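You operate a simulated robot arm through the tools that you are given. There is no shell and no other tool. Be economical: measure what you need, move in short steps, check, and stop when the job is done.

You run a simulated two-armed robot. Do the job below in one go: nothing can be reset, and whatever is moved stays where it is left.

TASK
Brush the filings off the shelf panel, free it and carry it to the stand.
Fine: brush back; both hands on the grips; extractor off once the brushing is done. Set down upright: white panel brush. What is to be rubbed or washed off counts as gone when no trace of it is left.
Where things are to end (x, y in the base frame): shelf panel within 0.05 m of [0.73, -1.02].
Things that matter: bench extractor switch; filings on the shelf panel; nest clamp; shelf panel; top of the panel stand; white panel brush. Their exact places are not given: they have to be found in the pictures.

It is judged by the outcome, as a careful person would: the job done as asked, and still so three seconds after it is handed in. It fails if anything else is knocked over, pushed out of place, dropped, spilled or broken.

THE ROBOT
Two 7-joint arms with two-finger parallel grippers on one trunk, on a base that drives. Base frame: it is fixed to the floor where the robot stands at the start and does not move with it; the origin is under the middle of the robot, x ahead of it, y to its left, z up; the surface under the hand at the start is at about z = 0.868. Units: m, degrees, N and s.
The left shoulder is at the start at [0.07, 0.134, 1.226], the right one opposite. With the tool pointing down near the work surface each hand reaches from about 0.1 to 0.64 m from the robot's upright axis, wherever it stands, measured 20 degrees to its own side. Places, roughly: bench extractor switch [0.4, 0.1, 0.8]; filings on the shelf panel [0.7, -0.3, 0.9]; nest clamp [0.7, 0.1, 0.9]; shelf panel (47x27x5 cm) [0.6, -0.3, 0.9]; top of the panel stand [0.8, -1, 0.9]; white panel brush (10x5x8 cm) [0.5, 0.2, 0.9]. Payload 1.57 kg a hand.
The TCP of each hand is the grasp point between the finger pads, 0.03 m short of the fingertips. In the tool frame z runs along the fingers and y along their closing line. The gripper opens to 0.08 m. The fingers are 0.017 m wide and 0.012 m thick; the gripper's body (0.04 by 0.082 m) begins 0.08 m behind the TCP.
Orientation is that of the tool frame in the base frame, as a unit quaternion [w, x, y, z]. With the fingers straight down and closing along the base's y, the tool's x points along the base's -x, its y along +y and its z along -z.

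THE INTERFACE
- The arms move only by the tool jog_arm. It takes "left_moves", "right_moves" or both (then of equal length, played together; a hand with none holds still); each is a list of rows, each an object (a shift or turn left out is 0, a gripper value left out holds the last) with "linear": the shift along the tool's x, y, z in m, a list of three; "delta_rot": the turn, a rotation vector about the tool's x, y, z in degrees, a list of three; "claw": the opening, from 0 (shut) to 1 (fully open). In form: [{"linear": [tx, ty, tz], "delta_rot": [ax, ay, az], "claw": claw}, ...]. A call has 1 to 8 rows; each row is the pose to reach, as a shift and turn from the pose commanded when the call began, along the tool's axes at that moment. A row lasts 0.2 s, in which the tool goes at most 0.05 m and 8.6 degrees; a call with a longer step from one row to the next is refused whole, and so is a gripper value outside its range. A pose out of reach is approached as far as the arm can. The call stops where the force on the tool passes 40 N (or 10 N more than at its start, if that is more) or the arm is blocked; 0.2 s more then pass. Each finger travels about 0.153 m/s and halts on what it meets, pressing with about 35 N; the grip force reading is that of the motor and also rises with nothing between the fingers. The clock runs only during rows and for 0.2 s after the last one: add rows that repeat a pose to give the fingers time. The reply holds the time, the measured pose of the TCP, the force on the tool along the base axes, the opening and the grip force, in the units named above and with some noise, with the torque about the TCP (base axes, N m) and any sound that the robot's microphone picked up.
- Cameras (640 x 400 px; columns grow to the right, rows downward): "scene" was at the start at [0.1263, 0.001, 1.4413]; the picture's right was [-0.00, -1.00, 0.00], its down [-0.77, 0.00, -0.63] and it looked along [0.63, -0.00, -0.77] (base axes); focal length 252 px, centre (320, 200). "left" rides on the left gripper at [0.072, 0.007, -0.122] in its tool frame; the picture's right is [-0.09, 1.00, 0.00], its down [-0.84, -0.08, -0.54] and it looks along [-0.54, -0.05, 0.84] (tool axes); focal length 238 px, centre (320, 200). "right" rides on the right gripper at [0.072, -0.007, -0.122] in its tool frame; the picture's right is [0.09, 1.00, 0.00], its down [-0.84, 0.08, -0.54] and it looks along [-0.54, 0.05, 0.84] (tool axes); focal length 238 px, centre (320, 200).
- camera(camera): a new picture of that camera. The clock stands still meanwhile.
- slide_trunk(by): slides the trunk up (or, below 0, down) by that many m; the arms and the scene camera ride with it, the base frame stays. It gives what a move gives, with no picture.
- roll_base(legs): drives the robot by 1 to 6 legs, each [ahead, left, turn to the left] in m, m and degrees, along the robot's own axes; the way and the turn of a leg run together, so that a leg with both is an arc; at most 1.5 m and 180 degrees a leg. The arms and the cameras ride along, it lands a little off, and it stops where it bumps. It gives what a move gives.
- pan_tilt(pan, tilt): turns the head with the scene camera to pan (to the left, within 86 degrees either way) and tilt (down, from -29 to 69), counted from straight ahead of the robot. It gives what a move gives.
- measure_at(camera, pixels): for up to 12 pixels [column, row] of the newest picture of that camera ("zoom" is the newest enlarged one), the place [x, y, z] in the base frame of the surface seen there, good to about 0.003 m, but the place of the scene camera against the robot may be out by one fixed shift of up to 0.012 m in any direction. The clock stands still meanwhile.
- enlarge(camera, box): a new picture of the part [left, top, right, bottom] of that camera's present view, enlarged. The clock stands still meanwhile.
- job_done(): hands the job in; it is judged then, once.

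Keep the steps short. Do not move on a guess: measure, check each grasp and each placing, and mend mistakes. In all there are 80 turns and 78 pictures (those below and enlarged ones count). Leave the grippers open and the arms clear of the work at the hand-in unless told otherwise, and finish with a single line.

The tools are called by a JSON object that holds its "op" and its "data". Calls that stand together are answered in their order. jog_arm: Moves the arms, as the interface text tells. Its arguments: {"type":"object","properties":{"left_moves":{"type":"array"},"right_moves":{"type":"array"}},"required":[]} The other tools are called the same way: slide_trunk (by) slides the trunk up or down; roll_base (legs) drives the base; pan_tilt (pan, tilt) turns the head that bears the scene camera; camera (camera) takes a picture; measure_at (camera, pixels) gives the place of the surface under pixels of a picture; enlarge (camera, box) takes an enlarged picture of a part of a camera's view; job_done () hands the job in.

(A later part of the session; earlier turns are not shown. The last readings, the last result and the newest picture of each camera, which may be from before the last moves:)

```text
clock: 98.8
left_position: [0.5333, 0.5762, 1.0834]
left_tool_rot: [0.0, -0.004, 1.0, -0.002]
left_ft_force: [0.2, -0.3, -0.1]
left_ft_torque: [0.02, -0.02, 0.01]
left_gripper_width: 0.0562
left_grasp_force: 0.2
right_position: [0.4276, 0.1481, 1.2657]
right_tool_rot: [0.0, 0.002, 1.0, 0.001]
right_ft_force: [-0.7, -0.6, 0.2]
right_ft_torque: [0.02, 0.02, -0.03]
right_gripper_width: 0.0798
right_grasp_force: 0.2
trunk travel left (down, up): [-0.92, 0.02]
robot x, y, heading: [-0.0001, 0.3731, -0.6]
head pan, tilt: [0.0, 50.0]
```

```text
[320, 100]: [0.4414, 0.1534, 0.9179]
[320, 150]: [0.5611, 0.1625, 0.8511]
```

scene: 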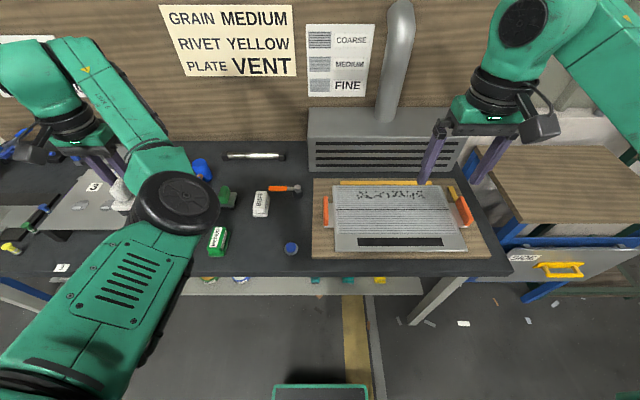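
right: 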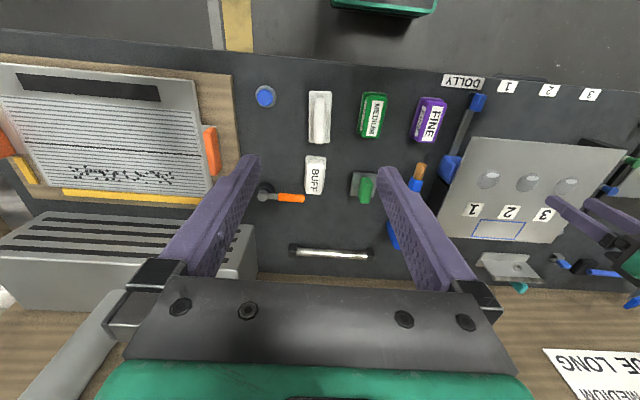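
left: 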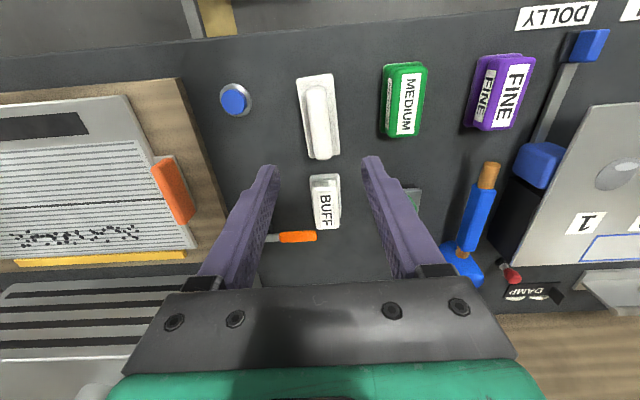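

Brush straight ahead of the right fingers. Descend above the handle at (0.4735,0.155), z≈0.955.

{"op": "jog_arm", "data": {"right_moves": [{"linear": [-0.023, 0.004, 0.03], "claw": 0.7}, {"linear": [-0.046, 0.007, 0.07]}, {"linear": [-0.046, 0.007, 0.115]}, {"linear": [-0.046, 0.007, 0.16]}, {"linear": [-0.046, 0.007, 0.205]}, {"linear": [-0.046, 0.007, 0.25]}, {"linear": [-0.046, 0.007, 0.29]}, {"linear": [-0.046, 0.007, 0.31]}]}}

{"op": "camera", "data": {"camera": "right"}}

{"op": "measure_at", "data": {"camera": "right", "pixels": [[320, 110], [320, 150], [320, 190], [300, 150], [335, 150], [345, 150], [295, 120]]}}

```text
clock: 100.6
left_position: [0.5358, 0.5783, 1.0823]
left_tool_rot: [-0.002, -0.004, 1.0, -0.002]
left_ft_force: [-0.6, -0.4, 0.7]
left_ft_torque: [-0.01, 0.0, 0.02]
left_gripper_width: 0.0558
left_grasp_force: 0.2
right_position: [0.4758, 0.1574, 0.9556]
right_tool_rot: [0.001, 0.002, 1.0, 0.0]
right_ft_force: [0.2, 0.3, 0.9]
right_ft_torque: [-0.01, 0.01, 0.01]
right_gripper_width: 0.0559
right_grasp_force: 0.0
trunk travel left (down, up): [-0.92, 0.02]
robot x, y, heading: [-0.0029, 0.3751, -0.2]
head pan, tilt: [0.0, 50.0]
```

```text
26 pictures are left
```

right: 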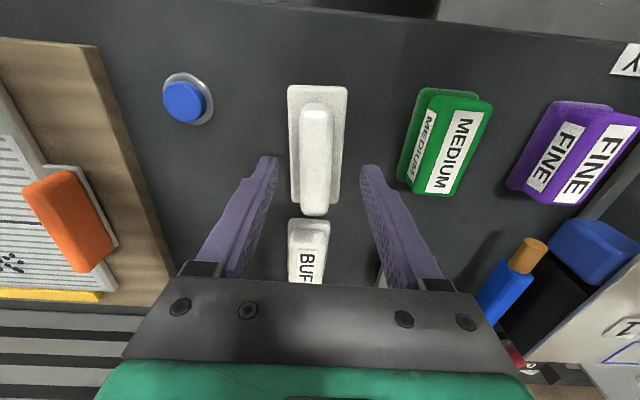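

```text
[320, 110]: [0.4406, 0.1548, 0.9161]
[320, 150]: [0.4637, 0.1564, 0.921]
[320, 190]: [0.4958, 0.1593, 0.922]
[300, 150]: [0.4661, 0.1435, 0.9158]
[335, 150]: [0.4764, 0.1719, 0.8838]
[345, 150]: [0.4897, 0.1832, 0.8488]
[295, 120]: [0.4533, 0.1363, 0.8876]
```

Centred. Lower 0.035, grip, lift 0.16, then drive to put the right hand over the panel (own-side reach).

{"op": "jog_arm", "data": {"right_moves": [{"linear": [0, -0.001, 0.018]}, {"linear": [0, -0.001, 0.035]}, {"linear": [0, -0.001, 0.035], "claw": 0}, {"linear": [0, -0.001, 0.035]}, {"linear": [0, -0.001, 0.035]}]}}

{"op": "jog_arm", "data": {"right_moves": [{"linear": [0, 0, -0.04]}, {"linear": [0, 0, -0.08]}, {"linear": [0, 0, -0.12]}, {"linear": [0, 0, -0.16]}]}}

{"op": "roll_base", "data": {"legs": [[0.1, -0.44, 0.3]]}}

```text
clock: 101.8
left_position: [0.5351, 0.5781, 1.0823]
left_tool_rot: [-0.002, -0.005, 1.0, -0.002]
left_ft_force: [0.8, 0.3, -0.1]
left_ft_torque: [-0.04, -0.01, 0.04]
left_gripper_width: 0.0558
left_grasp_force: 0.0
right_position: [0.4749, 0.1563, 0.9222]
right_tool_rot: [0.0, 0.003, 1.0, 0.0]
right_ft_force: [0.4, 0.7, -0.4]
right_ft_torque: [0.02, -0.03, -0.04]
right_gripper_width: 0.0232
right_grasp_force: 34.6
trunk travel left (down, up): [-0.92, 0.02]
robot x, y, heading: [-0.0072, 0.3714, -0.3]
head pan, tilt: [0.0, 50.0]
```

```text
clock: 102.8
left_position: [0.5343, 0.5783, 1.0832]
left_tool_rot: [-0.001, -0.004, 1.0, -0.002]
left_ft_force: [-0.3, 0.7, -0.4]
left_ft_torque: [-0.01, -0.02, 0.01]
left_gripper_width: 0.056
left_grasp_force: 0.0
right_position: [0.4743, 0.1572, 1.0815]
right_tool_rot: [0.0, 0.002, 1.0, 0.0]
right_ft_force: [0.0, 0.5, -0.9]
right_ft_torque: [0.03, 0.02, -0.01]
right_gripper_width: 0.0231
right_grasp_force: 35.0
trunk travel left (down, up): [-0.92, 0.02]
robot x, y, heading: [-0.0044, 0.3744, -0.2]
head pan, tilt: [0.0, 50.0]
```

```text
clock: 105.6
left_position: [0.6282, 0.1411, 1.083]
left_tool_rot: [-0.001, -0.009, 1.0, -0.004]
left_ft_force: [0.2, 0.3, 0.2]
left_ft_torque: [-0.01, -0.02, 0.0]
left_gripper_width: 0.0557
left_grasp_force: 0.1
right_position: [0.5716, -0.2797, 1.0812]
right_tool_rot: [0.001, -0.002, 1.0, -0.001]
right_ft_force: [1.0, -0.1, -1.6]
right_ft_torque: [-0.01, -0.02, -0.04]
right_gripper_width: 0.0234
right_grasp_force: 35.1
trunk travel left (down, up): [-0.92, 0.02]
robot x, y, heading: [0.0938, -0.069, 0.4]
head pan, tilt: [0.0, 50.0]
```

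Right hand at (0.572,−0.280,1.081). Descend to light contact and stroke +x 0.13 m toward the hood.

{"op": "jog_arm", "data": {"right_moves": [{"linear": [0, 0, 0.045]}, {"linear": [0, 0, 0.09]}, {"linear": [0, 0, 0.125]}, {"linear": [0, 0, 0.134]}, {"linear": [-0.033, 0, 0.134]}, {"linear": [-0.066, 0, 0.134]}, {"linear": [-0.099, 0, 0.134]}, {"linear": [-0.132, 0, 0.134]}]}}

{"op": "camera", "data": {"camera": "right"}}

```text
clock: 107.4
left_position: [0.6305, 0.139, 1.0825]
left_tool_rot: [-0.001, -0.011, 1.0, -0.002]
left_ft_force: [-0.1, 0.1, 0.0]
left_ft_torque: [-0.01, 0.04, -0.05]
left_gripper_width: 0.0556
left_grasp_force: 0.1
right_position: [0.6514, -0.2818, 0.9522]
right_tool_rot: [0.001, -0.001, 1.0, -0.001]
right_ft_force: [0.9, -0.4, -1.7]
right_ft_torque: [0.0, -0.01, 0.01]
right_gripper_width: 0.0229
right_grasp_force: 34.4
right hand out of reach, approached as far as the arm can: row 7, 8
trunk travel left (down, up): [-0.92, 0.02]
robot x, y, heading: [0.0948, -0.0689, 0.1]
head pan, tilt: [0.0, 50.0]
```

```text
25 pictures are left
```

right: 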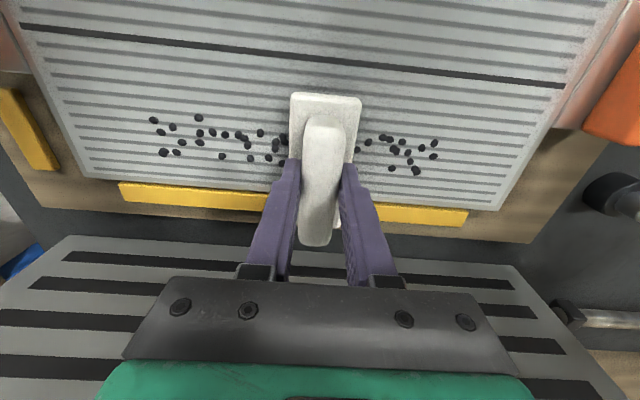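

Out of reach at x 0.651 because the trunk is high. Lift the hand, lower the trunk 0.12, advance 0.06.

{"op": "jog_arm", "data": {"right_moves": [{"linear": [0.01, 0, -0.045]}, {"linear": [0.02, 0, -0.09]}, {"linear": [0.05, 0, -0.13]}, {"linear": [0.09, 0, -0.15]}]}}

{"op": "slide_trunk", "data": {"by": -0.12}}

{"op": "roll_base", "data": {"legs": [[0.06, 0, 0]]}}

{"op": "enlarge", "data": {"camera": "right", "box": [80, 60, 560, 260]}}

```text
clock: 108.4
left_position: [0.6268, 0.1396, 1.0837]
left_tool_rot: [0.0, -0.01, 1.0, -0.001]
left_ft_force: [-1.0, -0.9, -0.2]
left_ft_torque: [-0.04, -0.02, 0.0]
left_gripper_width: 0.0557
left_grasp_force: 0.0
right_position: [0.5548, -0.2835, 1.1045]
right_tool_rot: [0.001, -0.001, 1.0, 0.0]
right_ft_force: [-0.9, 0.3, -0.7]
right_ft_torque: [0.01, -0.03, -0.01]
right_gripper_width: 0.0233
right_grasp_force: 35.0
trunk travel left (down, up): [-0.92, 0.02]
robot x, y, heading: [0.0944, -0.0693, 0.2]
head pan, tilt: [0.0, 50.0]
```

```text
clock: 109.9
left_position: [0.6295, 0.1411, 0.9626]
left_tool_rot: [-0.001, -0.011, 1.0, -0.001]
left_ft_force: [0.4, 0.1, 0.1]
left_ft_torque: [-0.02, -0.03, 0.01]
left_gripper_width: 0.056
left_grasp_force: 0.1
right_position: [0.5578, -0.282, 0.9827]
right_tool_rot: [0.0, -0.002, 1.0, 0.0]
right_ft_force: [-0.1, 0.8, -1.3]
right_ft_torque: [0.02, -0.03, -0.04]
right_gripper_width: 0.0232
right_grasp_force: 35.0
trunk travel left (down, up): [-0.8, 0.14]
robot x, y, heading: [0.0928, -0.0684, 0.3]
head pan, tilt: [0.0, 50.0]
```

```text
clock: 110.8
left_position: [0.6864, 0.141, 0.965]
left_tool_rot: [0.001, -0.009, 1.0, -0.002]
left_ft_force: [0.0, -0.2, 1.1]
left_ft_torque: [-0.01, -0.04, -0.01]
left_gripper_width: 0.0558
left_grasp_force: 0.0
right_position: [0.6133, -0.2827, 0.9855]
right_tool_rot: [0.001, -0.002, 1.0, 0.001]
right_ft_force: [-0.1, 0.4, -0.6]
right_ft_torque: [-0.02, 0.03, -0.02]
right_gripper_width: 0.0228
right_grasp_force: 34.8
trunk travel left (down, up): [-0.8, 0.14]
robot x, y, heading: [0.153, -0.0734, 0.2]
head pan, tilt: [0.0, 50.0]
```

```text
1.33 times, centred on (320, 160) of right
```

zoom: 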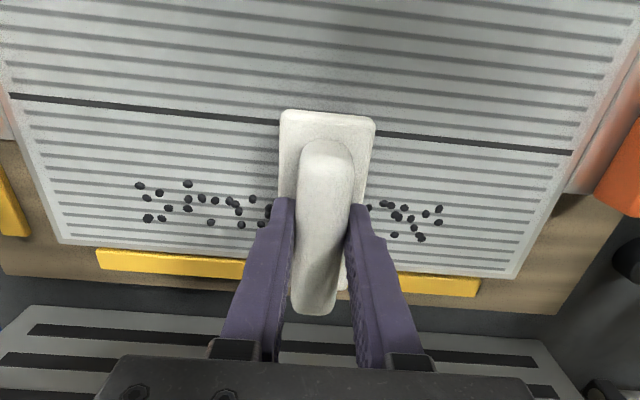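

Now stroke: back to x 0.573, down to contact, then +x to ~0.72.

{"op": "jog_arm", "data": {"right_moves": [{"linear": [0.04, 0, 0.015]}, {"linear": [0.04, 0, 0.0385]}, {"linear": [0.015, 0, 0.0385]}, {"linear": [-0.01, 0, 0.0385]}, {"linear": [-0.035, 0, 0.0385]}, {"linear": [-0.06, 0, 0.0385]}, {"linear": [-0.085, 0, 0.0385]}, {"linear": [-0.107, 0, 0.0385]}]}}

{"op": "jog_arm", "data": {"right_moves": [{"linear": [0, 0, -0.04]}, {"linear": [0.045, 0.0, -0.06]}, {"linear": [0.09, 0.0, -0.06]}, {"linear": [0.13, 0, -0.06]}]}}

{"op": "camera", "data": {"camera": "right"}}

```text
clock: 112.2
left_position: [0.6842, 0.1411, 0.9657]
left_tool_rot: [0.001, -0.01, 1.0, -0.004]
left_ft_force: [0.0, -0.2, 0.1]
left_ft_torque: [-0.01, 0.05, -0.02]
left_gripper_width: 0.0563
left_grasp_force: 0.0
right_position: [0.6519, -0.2821, 0.9482]
right_tool_rot: [-0.008, -0.002, 1.0, 0.001]
right_ft_force: [-18.9, 0.8, 21.3]
right_ft_torque: [-0.07, 0.24, -0.05]
right_gripper_width: 0.0231
right_grasp_force: 35.0
trunk travel left (down, up): [-0.8, 0.14]
robot x, y, heading: [0.1494, -0.071, 0.6]
head pan, tilt: [0.0, 50.0]
stopped in row 6 (right hand): the force on the tool passed its limit at 57 N (the readings are from after the stop); the commanded pose is now the measured one
```

```text
clock: 113.2
left_position: [0.6876, 0.1402, 0.9629]
left_tool_rot: [-0.001, -0.01, 1.0, -0.002]
left_ft_force: [0.0, 0.6, 0.2]
left_ft_torque: [-0.01, -0.02, -0.02]
left_gripper_width: 0.0561
left_grasp_force: 0.1
right_position: [0.5258, -0.2847, 1.0089]
right_tool_rot: [-0.008, -0.002, 1.0, 0.0]
right_ft_force: [0.1, 0.9, -0.7]
right_ft_torque: [-0.04, 0.01, -0.01]
right_gripper_width: 0.0232
right_grasp_force: 35.0
trunk travel left (down, up): [-0.8, 0.14]
robot x, y, heading: [0.1544, -0.0673, 0.0]
head pan, tilt: [0.0, 50.0]
```

```text
23 pictures are left
```

right: 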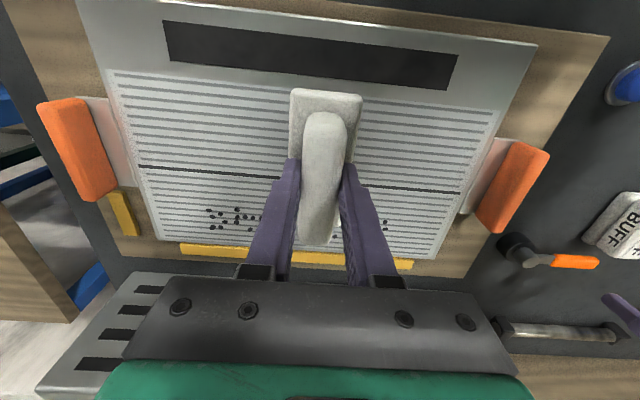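

The brush met the far fence at x≈0.704 (force stop), so x strokes must end at TCP x≈0.645. The specks look fewer; zoom in.

{"op": "enlarge", "data": {"camera": "right", "box": [140, 170, 460, 280]}}

{"op": "enlarge", "data": {"camera": "scene", "box": [300, 160, 540, 300]}}

```text
2.00 times, centred on (300, 225) of right
```

zoom: 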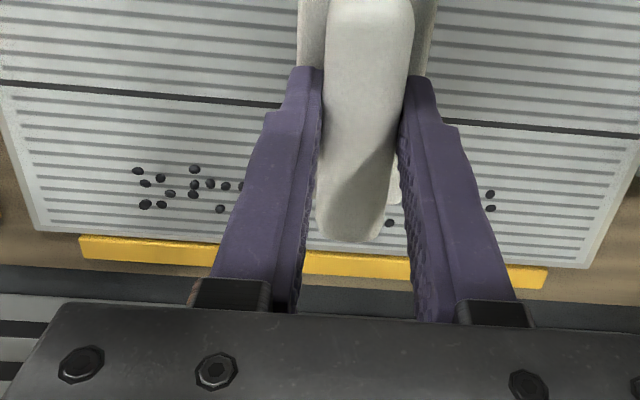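

```text
2.67 times, centred on (420, 230) of scene
```

zoom: 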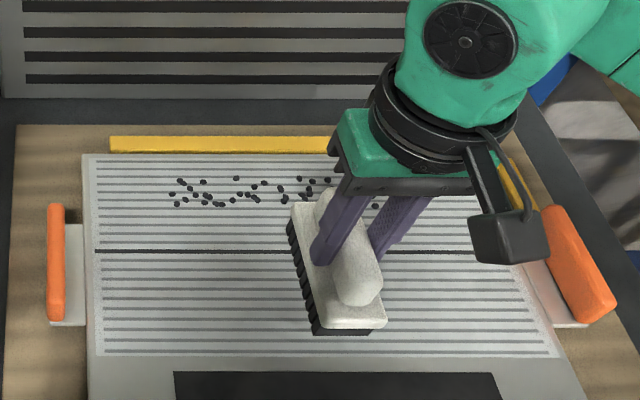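

Hypothesis: filings are pushed along and must be swept off the panel's edge. Sweep −y in one continuous stroke from y −0.15 past the right edge (−0.487). First move to the start.

{"op": "jog_arm", "data": {"right_moves": [{"linear": [-0.03, 0.034, 0]}, {"linear": [-0.06, 0.068, 0]}, {"linear": [-0.09, 0.102, 0]}, {"linear": [-0.121, 0.13, 0]}, {"linear": [-0.121, 0.14, 0.035]}, {"linear": [-0.121, 0.14, 0.056]}, {"linear": [-0.121, 0.14, 0.061]}, {"linear": [-0.121, 0.14, 0.062]}]}}

```text
clock: 115.0
left_position: [0.6862, 0.1404, 0.9647]
left_tool_rot: [0.0, -0.009, 1.0, -0.003]
left_ft_force: [-0.3, -1.2, -0.4]
left_ft_torque: [0.02, -0.01, 0.01]
left_gripper_width: 0.056
left_grasp_force: 0.0
right_position: [0.6465, -0.1444, 0.9471]
right_tool_rot: [-0.005, -0.003, 1.0, 0.003]
right_ft_force: [5.6, -4.8, 30.5]
right_ft_torque: [-0.39, -0.89, -0.06]
right_gripper_width: 0.0232
right_grasp_force: 34.8
trunk travel left (down, up): [-0.8, 0.14]
robot x, y, heading: [0.1532, -0.0717, 0.1]
head pan, tilt: [0.0, 50.0]
```

In contact (30 N). Ease 2 mm and sweep −y in two consecutive slow halves to beyond the edge.

{"op": "jog_arm", "data": {"right_moves": [{"linear": [0, -0.02, -0.002]}, {"linear": [0, -0.045, -0.002]}, {"linear": [0, -0.07, -0.002]}, {"linear": [0, -0.095, -0.002]}, {"linear": [0, -0.12, -0.002]}, {"linear": [0, -0.145, -0.002]}, {"linear": [0, -0.17, -0.002]}, {"linear": [0, -0.195, -0.002]}]}}

{"op": "jog_arm", "data": {"right_moves": [{"linear": [0, -0.022, 0]}, {"linear": [0, -0.044, 0]}, {"linear": [0, -0.066, 0]}, {"linear": [0, -0.088, 0]}, {"linear": [0, -0.11, 0]}, {"linear": [0, -0.132, 0]}, {"linear": [0, -0.15, 0]}, {"linear": [0, -0.162, 0]}]}}

{"op": "camera", "data": {"camera": "scene"}}

```text
clock: 116.8
left_position: [0.6862, 0.1424, 0.964]
left_tool_rot: [0.0, -0.01, 1.0, -0.004]
left_ft_force: [-0.4, -0.5, 0.1]
left_ft_torque: [0.06, 0.01, -0.03]
left_gripper_width: 0.056
left_grasp_force: 0.1
right_position: [0.6465, -0.3383, 0.9477]
right_tool_rot: [-0.008, -0.003, 1.0, 0.0]
right_ft_force: [-1.5, 5.9, 18.5]
right_ft_torque: [0.38, -1.02, 0.39]
right_gripper_width: 0.0231
right_grasp_force: 34.9
trunk travel left (down, up): [-0.8, 0.14]
robot x, y, heading: [0.1501, -0.0718, 0.4]
head pan, tilt: [0.0, 50.0]
```

```text
clock: 118.6
left_position: [0.6892, 0.14, 0.9616]
left_tool_rot: [-0.002, -0.009, 1.0, -0.001]
left_ft_force: [-1.1, -0.6, 0.8]
left_ft_torque: [-0.02, -0.01, -0.01]
left_gripper_width: 0.0562
left_grasp_force: 0.0
right_position: [0.6346, -0.41, 0.9502]
right_tool_rot: [-0.006, -0.006, 1.0, -0.004]
right_ft_force: [-0.6, -0.4, -1.6]
right_ft_torque: [-0.02, 0.0, 0.0]
right_gripper_width: 0.0234
right_grasp_force: 35.1
right hand out of reach, approached as far as the arm can: row 3, 4, 5, 6, 7, 8
trunk travel left (down, up): [-0.8, 0.14]
robot x, y, heading: [0.1541, -0.0739, 0.3]
head pan, tilt: [0.0, 50.0]
```

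```text
20 pictures are left
```

scene: 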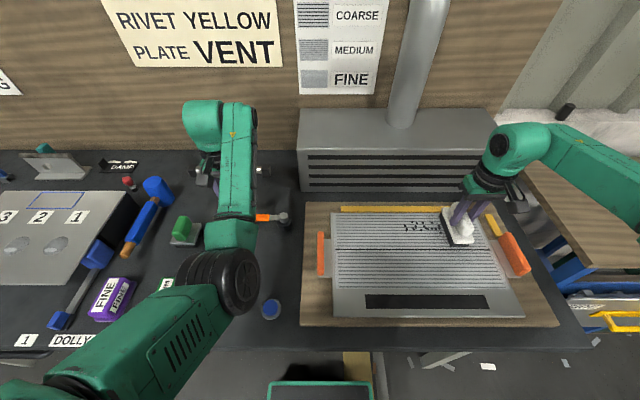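

Progress: the left part is clean; specks remain only around cols 400–440. The stroke lost reach near y −0.39. Lift (both hands), shift the base 0.15 right, and redo the −y stroke on the rest.

{"op": "jog_arm", "data": {"left_moves": [{"linear": [0, 0, -0.03]}, {"linear": [0, 0, -0.06]}, {"linear": [0.02, 0, -0.09]}], "right_moves": [{"linear": [0, 0, -0.03]}, {"linear": [0, 0, -0.05]}, {"linear": [0, 0.0, -0.06]}]}}

{"op": "roll_base", "data": {"legs": [[0, -0.16, 0]]}}

```text
clock: 119.4
left_position: [0.6948, 0.1508, 1.0454]
left_tool_rot: [-0.001, -0.009, 1.0, -0.003]
left_ft_force: [-0.3, 0.4, -0.1]
left_ft_torque: [-0.02, 0.0, 0.02]
left_gripper_width: 0.0564
left_grasp_force: 0.2
left hand out of reach, approached as far as the arm can: row 3
right_position: [0.6339, -0.4036, 1.0113]
right_tool_rot: [-0.008, -0.003, 1.0, -0.001]
right_ft_force: [-0.1, 0.2, -1.1]
right_ft_torque: [0.0, 0.01, 0.0]
right_gripper_width: 0.0233
right_grasp_force: 35.6
trunk travel left (down, up): [-0.8, 0.14]
robot x, y, heading: [0.1514, -0.0695, 0.3]
head pan, tilt: [0.0, 50.0]
```

```text
clock: 120.8
left_position: [0.695, -0.0056, 1.0452]
left_tool_rot: [0.0, -0.01, 1.0, -0.003]
left_ft_force: [-0.3, 0.5, -0.8]
left_ft_torque: [-0.05, -0.01, -0.01]
left_gripper_width: 0.056
left_grasp_force: 0.1
right_position: [0.6336, -0.5619, 1.0115]
right_tool_rot: [-0.009, -0.003, 1.0, -0.001]
right_ft_force: [0.5, 1.4, -0.8]
right_ft_torque: [-0.02, 0.01, -0.02]
right_gripper_width: 0.0234
right_grasp_force: 35.4
trunk travel left (down, up): [-0.8, 0.14]
robot x, y, heading: [0.1573, -0.2281, 0.3]
head pan, tilt: [0.0, 50.0]
```

Move to y≈−0.28 and straighten 1°, then descend to contact.

{"op": "jog_arm", "data": {"right_moves": [{"linear": [0, 0.045, 0]}, {"linear": [0, 0.09, 0]}, {"linear": [0, 0.135, 0]}, {"linear": [-0.005, 0.18, 0]}, {"linear": [-0.01, 0.225, 0]}, {"linear": [-0.013, 0.27, 0], "delta_rot": [0, -1, 0.3]}, {"linear": [-0.013, 0.295, 0.03], "delta_rot": [0, -1, 0.3]}, {"linear": [-0.013, 0.295, 0.055], "delta_rot": [0, -1, 0.3]}]}}

{"op": "jog_arm", "data": {"right_moves": [{"linear": [0, 0, 0.005]}, {"linear": [0, 0, 0.009]}]}}

```text
clock: 122.6
left_position: [0.6947, -0.0069, 1.0454]
left_tool_rot: [-0.001, -0.01, 1.0, -0.001]
left_ft_force: [-0.1, 0.6, -0.3]
left_ft_torque: [-0.01, -0.02, 0.04]
left_gripper_width: 0.0557
left_grasp_force: 0.1
right_position: [0.6447, -0.2688, 0.955]
right_tool_rot: [0.0, -0.001, 1.0, 0.0]
right_ft_force: [0.3, 0.2, -1.6]
right_ft_torque: [0.02, -0.01, 0.0]
right_gripper_width: 0.0233
right_grasp_force: 34.3
trunk travel left (down, up): [-0.8, 0.14]
robot x, y, heading: [0.1512, -0.2242, 0.0]
head pan, tilt: [0.0, 50.0]
```

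```text
clock: 123.2
left_position: [0.6942, -0.0076, 1.0467]
left_tool_rot: [-0.001, -0.01, 1.0, -0.003]
left_ft_force: [-0.5, -0.5, 1.0]
left_ft_torque: [-0.01, 0.02, 0.0]
left_gripper_width: 0.0561
left_grasp_force: 0.1
right_position: [0.6438, -0.268, 0.948]
right_tool_rot: [0.001, -0.002, 1.0, 0.0]
right_ft_force: [1.9, -0.2, 6.6]
right_ft_torque: [-0.13, 0.17, 0.09]
right_gripper_width: 0.0231
right_grasp_force: 35.4
trunk travel left (down, up): [-0.8, 0.14]
robot x, y, heading: [0.1555, -0.2247, 0.1]
head pan, tilt: [0.0, 50.0]
```

Light contact (6.6 N). Press 2 mm more and sweep −y to y≈−0.495.

{"op": "jog_arm", "data": {"right_moves": [{"linear": [0, -0.02, 0.002]}, {"linear": [0, -0.048, 0.002]}, {"linear": [0, -0.076, 0.002]}, {"linear": [0, -0.104, 0.002]}, {"linear": [0, -0.132, 0.002]}, {"linear": [0, -0.16, 0.002]}, {"linear": [0, -0.19, 0.002]}, {"linear": [0, -0.222, 0.002]}]}}

{"op": "jog_arm", "data": {"right_moves": [{"linear": [0, 0, -0.04]}, {"linear": [0, -0.01, -0.07]}]}}

{"op": "camera", "data": {"camera": "right"}}

```text
clock: 125.0
left_position: [0.6943, -0.0069, 1.0461]
left_tool_rot: [0.0, -0.011, 1.0, -0.002]
left_ft_force: [0.1, 0.6, 0.6]
left_ft_torque: [-0.01, 0.01, -0.04]
left_gripper_width: 0.0561
left_grasp_force: 0.1
right_position: [0.6414, -0.4907, 0.948]
right_tool_rot: [0.0, -0.001, 1.0, 0.0]
right_ft_force: [0.8, 4.4, 13.5]
right_ft_torque: [0.18, 0.62, -0.12]
right_gripper_width: 0.0234
right_grasp_force: 34.8
trunk travel left (down, up): [-0.8, 0.14]
robot x, y, heading: [0.1511, -0.2245, 0.1]
head pan, tilt: [0.0, 50.0]
```

```text
clock: 125.6
left_position: [0.6948, -0.0084, 1.0463]
left_tool_rot: [0.0, -0.009, 1.0, -0.002]
left_ft_force: [-0.7, 0.5, 0.0]
left_ft_torque: [0.02, -0.04, -0.03]
left_gripper_width: 0.056
left_grasp_force: 0.1
right_position: [0.6419, -0.5038, 1.0155]
right_tool_rot: [0.0, 0.0, 1.0, -0.001]
right_ft_force: [-0.5, -0.2, -2.0]
right_ft_torque: [0.01, -0.01, -0.03]
right_gripper_width: 0.0233
right_grasp_force: 35.2
trunk travel left (down, up): [-0.8, 0.14]
robot x, y, heading: [0.1497, -0.2268, 0.2]
head pan, tilt: [0.0, 50.0]
```

```text
19 pictures are left
```

right: 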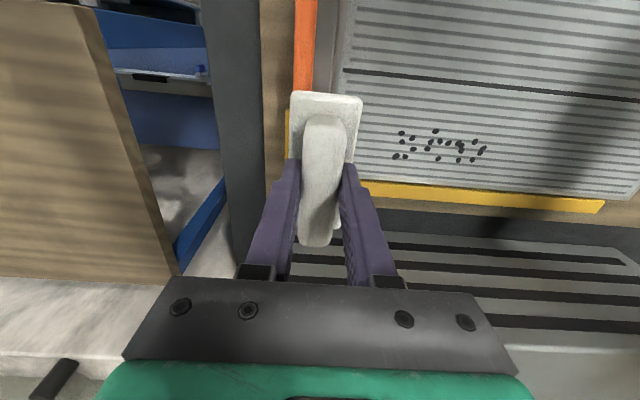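

Specks remain at about y −0.33…−0.42. Repeat with firmer pressure (as in the stroke that worked, 20–30 N): go back above y −0.29.

{"op": "jog_arm", "data": {"right_moves": [{"linear": [0, 0.045, 0]}, {"linear": [0, 0.09, 0]}, {"linear": [0, 0.135, 0]}, {"linear": [-0.003, 0.18, 0]}, {"linear": [-0.004, 0.215, 0.025]}, {"linear": [-0.004, 0.215, 0.06]}, {"linear": [-0.004, 0.215, 0.07]}, {"linear": [-0.004, 0.215, 0.072]}]}}

{"op": "jog_arm", "data": {"right_moves": [{"linear": [0, -0.025, 0]}, {"linear": [0, -0.05, 0]}, {"linear": [0, -0.075, 0]}, {"linear": [0, -0.1, 0]}, {"linear": [0, -0.125, 0]}, {"linear": [0, -0.15, 0]}, {"linear": [0, -0.175, 0]}, {"linear": [0, -0.2, 0]}]}}

{"op": "camera", "data": {"camera": "right"}}

```text
clock: 127.4
left_position: [0.693, -0.0084, 1.049]
left_tool_rot: [-0.001, -0.009, 1.0, -0.002]
left_ft_force: [-0.1, -0.6, -0.3]
left_ft_torque: [0.0, 0.01, -0.01]
left_gripper_width: 0.0562
left_grasp_force: 0.1
right_position: [0.6483, -0.2857, 0.9468]
right_tool_rot: [0.003, -0.001, 1.0, 0.003]
right_ft_force: [7.7, -5.1, 35.6]
right_ft_torque: [-0.48, 1.17, 0.23]
right_gripper_width: 0.0236
right_grasp_force: 34.7
trunk travel left (down, up): [-0.8, 0.14]
robot x, y, heading: [0.1545, -0.2266, 0.2]
head pan, tilt: [0.0, 50.0]
```

```text
clock: 129.2
left_position: [0.6903, -0.0058, 1.0472]
left_tool_rot: [0.0, -0.011, 1.0, -0.004]
left_ft_force: [0.1, 0.2, -0.4]
left_ft_torque: [0.0, 0.02, 0.02]
left_gripper_width: 0.0561
left_grasp_force: 0.1
right_position: [0.6451, -0.4806, 0.9468]
right_tool_rot: [0.002, -0.001, 1.0, 0.0]
right_ft_force: [-0.4, 8.9, 30.1]
right_ft_torque: [0.44, -0.2, -0.03]
right_gripper_width: 0.0232
right_grasp_force: 34.3
trunk travel left (down, up): [-0.8, 0.14]
robot x, y, heading: [0.153, -0.226, 0.1]
head pan, tilt: [0.0, 50.0]
```

```text
18 pictures are left
```

right: 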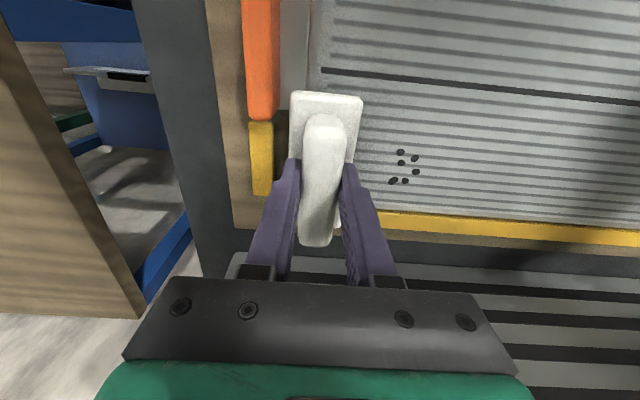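

Firm pressure does it: six specks left at about y −0.40. One more firm stroke from y −0.33.

{"op": "jog_arm", "data": {"right_moves": [{"linear": [0, 0, -0.03]}, {"linear": [-0.002, 0.045, -0.03]}, {"linear": [-0.002, 0.09, -0.03]}, {"linear": [-0.002, 0.13, -0.03]}, {"linear": [-0.002, 0.15, -0.005]}, {"linear": [-0.002, 0.15, 0]}]}}

{"op": "jog_arm", "data": {"right_moves": [{"linear": [0, -0.02, 0]}, {"linear": [0, -0.04, 0]}, {"linear": [0, -0.06, 0]}, {"linear": [0, -0.08, 0]}, {"linear": [0, -0.1, 0]}, {"linear": [0, -0.12, 0]}, {"linear": [0, -0.14, 0]}, {"linear": [0, -0.155, 0]}]}}

{"op": "jog_arm", "data": {"right_moves": [{"linear": [0, 0, -0.04]}, {"linear": [0, 0, -0.08]}, {"linear": [0, 0, -0.12]}]}}

{"op": "camera", "data": {"camera": "right"}}

{"op": "enlarge", "data": {"camera": "scene", "box": [200, 150, 520, 350]}}

```text
clock: 130.6
left_position: [0.6937, -0.0084, 1.048]
left_tool_rot: [0.0, -0.01, 1.0, -0.003]
left_ft_force: [0.1, 0.1, -0.6]
left_ft_torque: [0.01, 0.01, 0.01]
left_gripper_width: 0.0561
left_grasp_force: 0.0
right_position: [0.6507, -0.3328, 0.9481]
right_tool_rot: [0.005, 0.0, 1.0, 0.003]
right_ft_force: [1.6, -1.8, 20.0]
right_ft_torque: [-0.34, -1.27, -0.03]
right_gripper_width: 0.0233
right_grasp_force: 34.4
trunk travel left (down, up): [-0.8, 0.14]
robot x, y, heading: [0.1523, -0.2271, 0.1]
head pan, tilt: [0.0, 50.0]
```

```text
clock: 132.4
left_position: [0.6924, -0.0065, 1.0463]
left_tool_rot: [0.0, -0.011, 1.0, -0.004]
left_ft_force: [-0.3, 0.3, -0.4]
left_ft_torque: [0.07, 0.03, 0.0]
left_gripper_width: 0.0559
left_grasp_force: 0.0
right_position: [0.6496, -0.4747, 0.9461]
right_tool_rot: [0.003, -0.004, 1.0, 0.011]
right_ft_force: [-7.6, 10.0, 18.9]
right_ft_torque: [0.32, 0.55, -0.65]
right_gripper_width: 0.0231
right_grasp_force: 35.0
trunk travel left (down, up): [-0.8, 0.14]
robot x, y, heading: [0.1548, -0.2287, 0.2]
head pan, tilt: [0.0, 50.0]
stopped in row 8 (right hand): the force on the tool passed its limit at 43 N (the readings are from after the stop); the commanded pose is now the measured one
```

```text
clock: 133.2
left_position: [0.6952, -0.0067, 1.0459]
left_tool_rot: [-0.001, -0.01, 1.0, -0.002]
left_ft_force: [0.0, -0.6, 0.6]
left_ft_torque: [0.03, 0.0, 0.0]
left_gripper_width: 0.0559
left_grasp_force: 0.1
right_position: [0.6497, -0.4815, 1.067]
right_tool_rot: [0.002, -0.004, 1.0, 0.007]
right_ft_force: [0.0, 0.1, -0.8]
right_ft_torque: [-0.01, 0.01, 0.0]
right_gripper_width: 0.0232
right_grasp_force: 35.3
trunk travel left (down, up): [-0.8, 0.14]
robot x, y, heading: [0.1517, -0.2291, 0.3]
head pan, tilt: [0.0, 50.0]
```

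```text
17 pictures are left
```

right: 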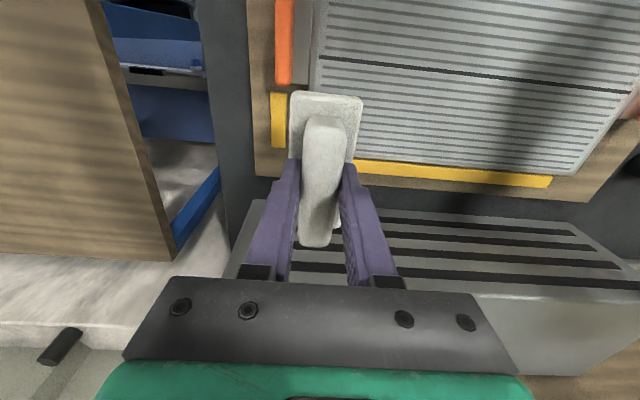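

```text
2.00 times, centred on (360, 250) of scene
```

zoom: 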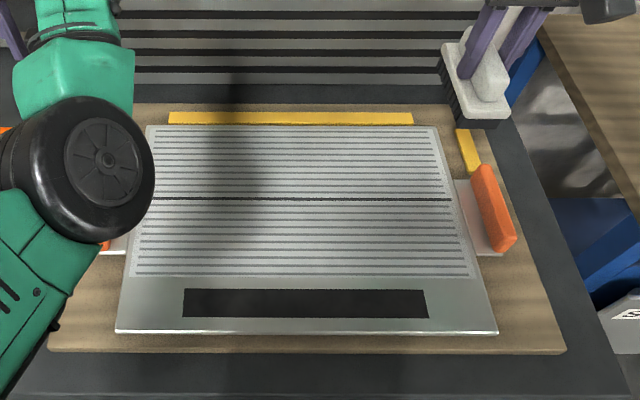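

The panel is clean. Return the brush: back off, then drive left so the right hand comes over its spot.

{"op": "roll_base", "data": {"legs": [[-0.176, 0, 0], [0, 0.638, -0.3]]}}

```text
clock: 137.8
left_position: [0.5205, 0.63, 1.0458]
left_tool_rot: [-0.001, -0.008, 1.0, -0.002]
left_ft_force: [0.0, 0.3, -0.2]
left_ft_torque: [-0.01, 0.01, 0.02]
left_gripper_width: 0.0559
left_grasp_force: 0.0
right_position: [0.4726, 0.1576, 1.0657]
right_tool_rot: [0.0, -0.002, 1.0, 0.009]
right_ft_force: [-0.3, 0.3, -1.2]
right_ft_torque: [-0.01, 0.01, 0.02]
right_gripper_width: 0.0231
right_grasp_force: 34.9
trunk travel left (down, up): [-0.8, 0.14]
robot x, y, heading: [-0.0237, 0.4126, -0.0]
head pan, tilt: [0.0, 50.0]
```

Right over the spot. Descend, straightening 1°, to z≈0.9215.

{"op": "jog_arm", "data": {"right_moves": [{"linear": [0, -0.002, 0.045], "delta_rot": [1, 0, 0]}, {"linear": [0, -0.002, 0.09], "delta_rot": [1, 0, 0]}, {"linear": [0, -0.002, 0.125], "delta_rot": [1, 0, 0]}, {"linear": [0, -0.002, 0.138], "delta_rot": [1, 0, 0]}, {"linear": [0, -0.002, 0.143], "delta_rot": [1, 0, 0]}, {"linear": [0, -0.002, 0.145], "delta_rot": [1, 0, 0]}]}}

```text
clock: 139.2
left_position: [0.5212, 0.6312, 1.0459]
left_tool_rot: [-0.002, -0.008, 1.0, -0.003]
left_ft_force: [0.0, 0.2, 0.5]
left_ft_torque: [-0.02, 0.03, 0.01]
left_gripper_width: 0.0562
left_grasp_force: 0.1
right_position: [0.472, 0.1565, 0.9187]
right_tool_rot: [0.0, -0.003, 1.0, -0.001]
right_ft_force: [-0.7, 0.6, -0.9]
right_ft_torque: [0.01, 0.01, 0.04]
right_gripper_width: 0.0229
right_grasp_force: 35.3
trunk travel left (down, up): [-0.8, 0.14]
robot x, y, heading: [-0.0215, 0.4091, 0.3]
head pan, tilt: [0.0, 50.0]
```

No contact yet (the brush slid slightly in the grip under pressing). Feel down a few mm.

{"op": "jog_arm", "data": {"right_moves": [{"linear": [0, 0, 0.001]}, {"linear": [0, 0, 0.002]}]}}

{"op": "jog_arm", "data": {"right_moves": [{"linear": [0, 0, 0.001]}, {"linear": [0, 0, 0.0015]}]}}

```text
clock: 139.8
left_position: [0.5205, 0.6313, 1.0478]
left_tool_rot: [-0.001, -0.007, 1.0, -0.002]
left_ft_force: [0.5, 0.4, 0.8]
left_ft_torque: [-0.02, -0.01, 0.02]
left_gripper_width: 0.0562
left_grasp_force: 0.1
right_position: [0.4712, 0.1581, 0.9192]
right_tool_rot: [0.001, -0.002, 1.0, -0.002]
right_ft_force: [-0.5, -0.9, 5.1]
right_ft_torque: [0.02, -0.17, -0.04]
right_gripper_width: 0.0232
right_grasp_force: 34.5
trunk travel left (down, up): [-0.8, 0.14]
robot x, y, heading: [-0.0229, 0.4168, 0.0]
head pan, tilt: [0.0, 50.0]
```

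```text
clock: 140.4
left_position: [0.5194, 0.6329, 1.0474]
left_tool_rot: [0.0, -0.008, 1.0, -0.003]
left_ft_force: [-0.2, 0.1, 1.1]
left_ft_torque: [0.03, 0.02, -0.01]
left_gripper_width: 0.056
left_grasp_force: 0.0
right_position: [0.4721, 0.1583, 0.9185]
right_tool_rot: [0.002, 0.0, 1.0, -0.001]
right_ft_force: [1.2, -4.4, 12.6]
right_ft_torque: [0.01, -0.17, 0.0]
right_gripper_width: 0.0232
right_grasp_force: 34.5
trunk travel left (down, up): [-0.8, 0.14]
robot x, y, heading: [-0.022, 0.4148, -0.0]
head pan, tilt: [0.0, 50.0]
```

On the bench. Release and lift, then check.

{"op": "jog_arm", "data": {"right_moves": [{"linear": [0, 0, -0.001]}, {"linear": [0, 0, -0.001], "claw": 0.7}, {"linear": [0, 0, -0.001], "claw": 0.7}, {"linear": [0, 0, -0.001], "claw": 0.7}, {"linear": [0, 0, -0.04]}, {"linear": [0, 0, -0.08]}, {"linear": [0, 0, -0.12]}, {"linear": [0, 0, -0.16]}]}}

{"op": "camera", "data": {"camera": "right"}}

{"op": "measure_at", "data": {"camera": "right", "pixels": [[320, 120], [320, 90], [320, 148], [240, 225], [262, 227], [290, 228], [300, 228], [251, 227]]}}

```text
clock: 142.2
left_position: [0.5197, 0.6323, 1.0463]
left_tool_rot: [-0.001, -0.008, 1.0, -0.002]
left_ft_force: [0.0, 0.2, -0.2]
left_ft_torque: [0.0, 0.02, 0.03]
left_gripper_width: 0.0562
left_grasp_force: 0.0
right_position: [0.4719, 0.1591, 1.0773]
right_tool_rot: [0.001, -0.002, 1.0, -0.002]
right_ft_force: [0.1, 0.3, 0.6]
right_ft_torque: [0.0, -0.02, 0.03]
right_gripper_width: 0.056
right_grasp_force: 0.2
trunk travel left (down, up): [-0.8, 0.14]
robot x, y, heading: [-0.0237, 0.4127, 0.2]
head pan, tilt: [0.0, 50.0]
```

```text
15 pictures are left
```

right: 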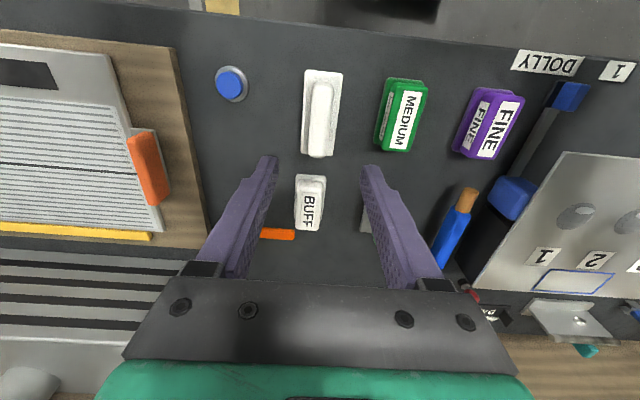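

```text
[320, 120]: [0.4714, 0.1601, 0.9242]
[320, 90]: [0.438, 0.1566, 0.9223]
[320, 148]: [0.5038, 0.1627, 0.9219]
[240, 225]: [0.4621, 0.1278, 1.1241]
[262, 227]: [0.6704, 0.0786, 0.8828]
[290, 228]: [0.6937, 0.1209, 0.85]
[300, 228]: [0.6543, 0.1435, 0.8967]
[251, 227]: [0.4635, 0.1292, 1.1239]
```

Brush is back within ~4 mm. Next the clamp lever: pivot (0.675,0.03), orange handle y 0.08–0.127, z≈0.89. I'll move over and gently push the handle from its far side toward the robot with closed fingers.

{"op": "roll_base", "data": {"legs": [[0.17, -0.1, -0.2]]}}

{"op": "jog_arm", "data": {"right_moves": [{"linear": [-0.03, 0.015, 0], "claw": 0}, {"linear": [-0.06, 0.035, 0]}, {"linear": [-0.075, 0.045, 0]}, {"linear": [-0.075, 0.045, 0]}]}}

{"op": "camera", "data": {"camera": "right"}}

```text
clock: 143.8
left_position: [0.688, 0.53, 1.0474]
left_tool_rot: [0.001, -0.006, 1.0, -0.002]
left_ft_force: [0.0, -0.1, -0.9]
left_ft_torque: [0.0, 0.01, 0.04]
left_gripper_width: 0.0559
left_grasp_force: 0.1
right_position: [0.6402, 0.0562, 1.0784]
right_tool_rot: [0.002, 0.001, 1.0, -0.001]
right_ft_force: [0.3, -0.1, -0.7]
right_ft_torque: [0.02, -0.01, -0.02]
right_gripper_width: 0.0561
right_grasp_force: 0.1
trunk travel left (down, up): [-0.8, 0.14]
robot x, y, heading: [0.1474, 0.3127, -0.2]
head pan, tilt: [0.0, 50.0]
```

```text
clock: 144.8
left_position: [0.6913, 0.5291, 1.0468]
left_tool_rot: [0.0, -0.006, 1.0, -0.002]
left_ft_force: [0.1, 1.0, 0.8]
left_ft_torque: [0.0, 0.02, -0.02]
left_gripper_width: 0.0559
left_grasp_force: 0.1
right_position: [0.7165, 0.1007, 1.0776]
right_tool_rot: [0.0, 0.001, 1.0, -0.001]
right_ft_force: [-0.3, 0.0, -0.2]
right_ft_torque: [0.0, -0.03, -0.02]
right_gripper_width: 0.0001
right_grasp_force: 21.7
trunk travel left (down, up): [-0.8, 0.14]
robot x, y, heading: [0.1463, 0.3119, -0.6]
head pan, tilt: [0.0, 50.0]
```

```text
14 pictures are left
```

right: 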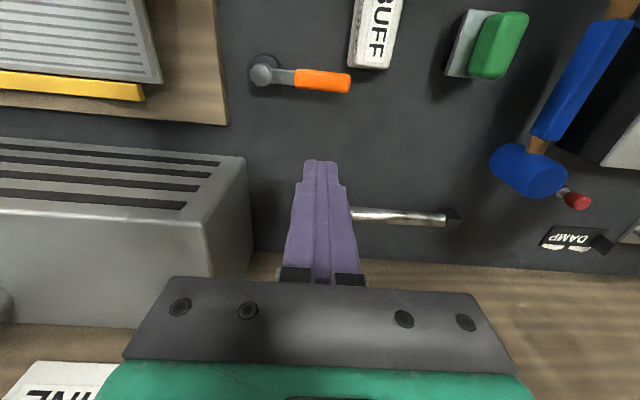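

Fingers closed, behind the handle (handle at px (325,80)). Descend to tip z≈0.88 and push 5 cm toward −x.

{"op": "jog_arm", "data": {"right_moves": [{"linear": [0, 0, 0.045]}, {"linear": [0, 0, 0.09]}, {"linear": [0, 0, 0.135]}, {"linear": [0, 0, 0.168]}, {"linear": [0.02, 0, 0.168]}, {"linear": [0.04, 0, 0.168]}, {"linear": [0.06, 0, 0.168]}, {"linear": [0.08, 0, 0.168]}]}}

{"op": "camera", "data": {"camera": "right"}}

```text
clock: 146.6
left_position: [0.6916, 0.5293, 1.0465]
left_tool_rot: [-0.001, -0.006, 1.0, -0.003]
left_ft_force: [0.4, -0.2, 0.8]
left_ft_torque: [0.02, -0.01, 0.01]
left_gripper_width: 0.0562
left_grasp_force: 0.0
right_position: [0.6368, 0.0998, 0.9086]
right_tool_rot: [0.001, 0.001, 1.0, -0.001]
right_ft_force: [1.8, -0.2, -0.9]
right_ft_torque: [0.01, -0.09, -0.01]
right_gripper_width: 0.0004
right_grasp_force: 21.1
trunk travel left (down, up): [-0.8, 0.14]
robot x, y, heading: [0.1497, 0.3127, -0.3]
head pan, tilt: [0.0, 50.0]
```

```text
13 pictures are left
```

right: 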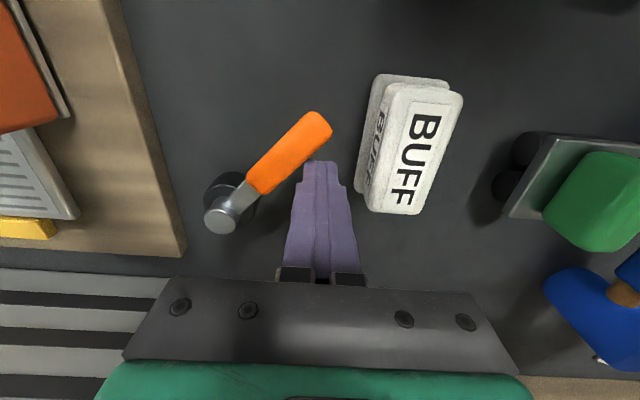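

The lever swings freely that way (about 45° now). Continue along the arc to 90°, stopping if it resists.

{"op": "jog_arm", "data": {"right_moves": [{"linear": [0.012, -0.006, 0]}, {"linear": [0.021, -0.013, 0]}, {"linear": [0.028, -0.021, 0]}, {"linear": [0.034, -0.03, 0]}, {"linear": [0.038, -0.04, 0]}, {"linear": [0.042, -0.05, 0]}, {"linear": [0.043, -0.058, 0]}]}}

{"op": "camera", "data": {"camera": "right"}}

```text
clock: 148.2
left_position: [0.6915, 0.5349, 1.0436]
left_tool_rot: [-0.002, -0.007, 1.0, -0.006]
left_ft_force: [0.9, 1.1, 0.2]
left_ft_torque: [-0.02, 0.01, 0.04]
left_gripper_width: 0.0559
left_grasp_force: 0.1
right_position: [0.5941, 0.0497, 0.9094]
right_tool_rot: [-0.001, -0.003, 1.0, -0.002]
right_ft_force: [1.5, 21.0, -10.0]
right_ft_torque: [0.57, -0.05, -0.01]
right_gripper_width: 0.0001
right_grasp_force: 21.2
trunk travel left (down, up): [-0.8, 0.14]
robot x, y, heading: [0.1497, 0.3134, -0.2]
head pan, tilt: [0.0, 50.0]
```

```text
12 pictures are left
```

right: 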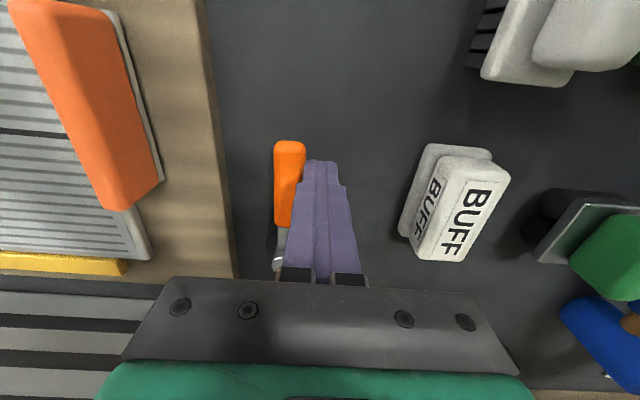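

The lever hit its stop at 90° — clamp released. Now the extractor switch: lift, back off, turn the right tool to point forward (−90° about tool y), lower the trunk.

{"op": "jog_arm", "data": {"right_moves": [{"linear": [0, 0.01, -0.01]}, {"linear": [0, 0.015, -0.05]}, {"linear": [0, 0.015, -0.1]}, {"linear": [0, 0.015, -0.15]}]}}

{"op": "roll_base", "data": {"legs": [[-0.45, 0, 0.2]]}}

{"op": "jog_arm", "data": {"right_moves": [{"delta_rot": [0, -8, 0], "claw": 0.5}, {"delta_rot": [0, -16, 0]}, {"delta_rot": [0, -24, 0]}, {"delta_rot": [0, -32, 0]}, {"delta_rot": [0, -40, 0]}, {"delta_rot": [0, -48, 0]}, {"delta_rot": [0, -56, 0]}, {"delta_rot": [0, -64, 0]}]}}

{"op": "jog_arm", "data": {"right_moves": [{"delta_rot": [0, -8, 0]}, {"delta_rot": [0, -16, 0]}, {"delta_rot": [0, -24, 0]}, {"delta_rot": [0, -26, 0]}]}}

{"op": "slide_trunk", "data": {"by": -0.25}}

```text
clock: 149.2
left_position: [0.6897, 0.5278, 1.0483]
left_tool_rot: [-0.001, -0.007, 1.0, -0.002]
left_ft_force: [0.8, -0.6, -0.1]
left_ft_torque: [-0.03, -0.02, 0.0]
left_gripper_width: 0.056
left_grasp_force: 0.1
right_position: [0.592, 0.0575, 1.0562]
right_tool_rot: [0.0, 0.001, 1.0, -0.002]
right_ft_force: [0.4, 0.3, 0.5]
right_ft_torque: [0.01, 0.01, -0.01]
right_gripper_width: 0.0002
right_grasp_force: 21.3
trunk travel left (down, up): [-0.8, 0.14]
robot x, y, heading: [0.147, 0.3141, -0.2]
head pan, tilt: [0.0, 50.0]
```

```text
clock: 151.9
left_position: [0.2411, 0.5306, 1.0453]
left_tool_rot: [-0.002, -0.006, 1.0, -0.002]
left_ft_force: [0.1, -0.6, -0.4]
left_ft_torque: [0.03, 0.02, -0.01]
left_gripper_width: 0.0558
left_grasp_force: 0.0
right_position: [0.1436, 0.0598, 1.0559]
right_tool_rot: [0.0, 0.001, 1.0, 0.0]
right_ft_force: [0.0, -0.5, -0.2]
right_ft_torque: [0.02, 0.0, -0.02]
right_gripper_width: 0.0001
right_grasp_force: 21.1
trunk travel left (down, up): [-0.8, 0.14]
robot x, y, heading: [-0.3044, 0.3143, -0.2]
head pan, tilt: [0.0, 50.0]
```

```text
clock: 153.7
left_position: [0.2397, 0.5306, 1.0468]
left_tool_rot: [-0.001, -0.005, 1.0, -0.003]
left_ft_force: [-0.3, 0.3, -0.1]
left_ft_torque: [0.0, -0.01, 0.01]
left_gripper_width: 0.0558
left_grasp_force: 0.1
right_position: [0.1424, 0.0594, 1.058]
right_tool_rot: [0.532, -0.001, 0.847, 0.0]
right_ft_force: [-0.1, 0.3, -0.1]
right_ft_torque: [0.03, 0.0, 0.0]
right_gripper_width: 0.0401
right_grasp_force: 0.1
trunk travel left (down, up): [-0.8, 0.14]
robot x, y, heading: [-0.3037, 0.3153, -0.3]
head pan, tilt: [0.0, 50.0]
```

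```text
clock: 154.7
left_position: [0.24, 0.5312, 1.046]
left_tool_rot: [0.0, -0.005, 1.0, -0.001]
left_ft_force: [1.1, -0.3, -0.5]
left_ft_torque: [-0.02, -0.02, 0.01]
left_gripper_width: 0.0559
left_grasp_force: 0.1
right_position: [0.1387, 0.0334, 1.0591]
right_tool_rot: [0.535, -0.008, 0.844, -0.04]
right_ft_force: [0.2, 0.3, -0.3]
right_ft_torque: [0.01, -0.01, 0.02]
right_gripper_width: 0.0397
right_grasp_force: 0.1
right hand out of reach, approached as far as the arm can: row 1, 2, 3, 4
trunk travel left (down, up): [-0.8, 0.14]
robot x, y, heading: [-0.3007, 0.3162, -0.4]
head pan, tilt: [0.0, 50.0]
```

```text
clock: 157.3
left_position: [0.2397, 0.5317, 0.7959]
left_tool_rot: [-0.001, -0.005, 1.0, -0.003]
left_ft_force: [-0.1, -0.6, 0.2]
left_ft_torque: [-0.02, 0.01, -0.05]
left_gripper_width: 0.0558
left_grasp_force: 0.0
right_position: [0.1387, 0.0338, 0.8093]
right_tool_rot: [0.536, -0.008, 0.843, -0.039]
right_ft_force: [-0.6, -0.3, -0.9]
right_ft_torque: [0.01, -0.01, 0.04]
right_gripper_width: 0.0403
right_grasp_force: 0.1
trunk travel left (down, up): [-0.55, 0.39]
robot x, y, heading: [-0.3057, 0.3144, -0.4]
head pan, tilt: [0.0, 50.0]
```

The wrist limit held at 65° pitch while the hand was close in. Extend the hand forward (still short of the bench) and try finishing the rotation.

{"op": "jog_arm", "data": {"right_moves": [{"linear": [-0.016, 0.01, 0.034]}, {"linear": [-0.032, 0.02, 0.068]}, {"linear": [-0.047, 0.03, 0.0995]}, {"linear": [-0.055, 0.03, 0.117], "delta_rot": [-0.7, -7, 1]}, {"linear": [-0.06, 0.03, 0.126], "delta_rot": [-1.3, -13, 2]}, {"linear": [-0.06, 0.03, 0.126], "delta_rot": [-2, -19, 3]}, {"linear": [-0.06, 0.03, 0.126], "delta_rot": [-2.5, -25, 3.8]}, {"linear": [-0.06, 0.03, 0.126], "delta_rot": [-2.5, -25, 3.8]}]}}

```text
clock: 159.1
left_position: [0.2393, 0.5308, 0.7946]
left_tool_rot: [-0.001, -0.005, 1.0, -0.002]
left_ft_force: [-0.3, -0.3, 0.0]
left_ft_torque: [-0.03, 0.0, 0.01]
left_gripper_width: 0.0561
left_grasp_force: 0.0
right_position: [0.2803, 0.059, 0.8079]
right_tool_rot: [0.706, 0.001, 0.708, -0.001]
right_ft_force: [0.4, 0.2, 0.4]
right_ft_torque: [-0.03, 0.0, 0.01]
right_gripper_width: 0.0399
right_grasp_force: 0.0
right hand out of reach, approached as far as the arm can: row 5
trunk travel left (down, up): [-0.55, 0.39]
robot x, y, heading: [-0.3002, 0.3121, -0.4]
head pan, tilt: [0.0, 50.0]
```

Tool now points forward. Align to about y 0.079, z 0.782, move to x≈0.335, and look with the right camera (the scene camera has a fixed offset).

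{"op": "jog_arm", "data": {"right_moves": [{"linear": [0.013, 0.01, 0.02]}, {"linear": [0.026, 0.02, 0.04]}, {"linear": [0.026, 0.02, 0.05]}]}}

{"op": "camera", "data": {"camera": "right"}}

```text
clock: 159.9
left_position: [0.2399, 0.5312, 0.796]
left_tool_rot: [0.0, -0.006, 1.0, -0.003]
left_ft_force: [-0.7, 0.3, -0.3]
left_ft_torque: [0.02, 0.05, 0.0]
left_gripper_width: 0.0559
left_grasp_force: 0.2
right_position: [0.3304, 0.076, 0.7825]
right_tool_rot: [0.706, -0.003, 0.708, 0.004]
right_ft_force: [-0.2, 0.6, -0.5]
right_ft_torque: [0.02, -0.03, 0.01]
right_gripper_width: 0.0399
right_grasp_force: 0.1
right hand out of reach, approached as far as the arm can: row 2, 3
trunk travel left (down, up): [-0.55, 0.39]
robot x, y, heading: [-0.302, 0.3146, -0.3]
head pan, tilt: [0.0, 50.0]
```

```text
11 pictures are left
```

right: 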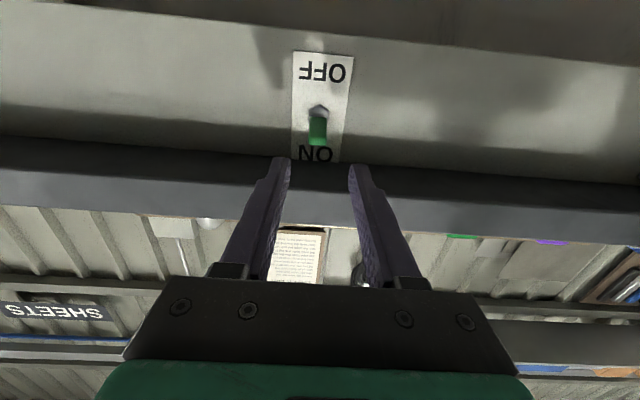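

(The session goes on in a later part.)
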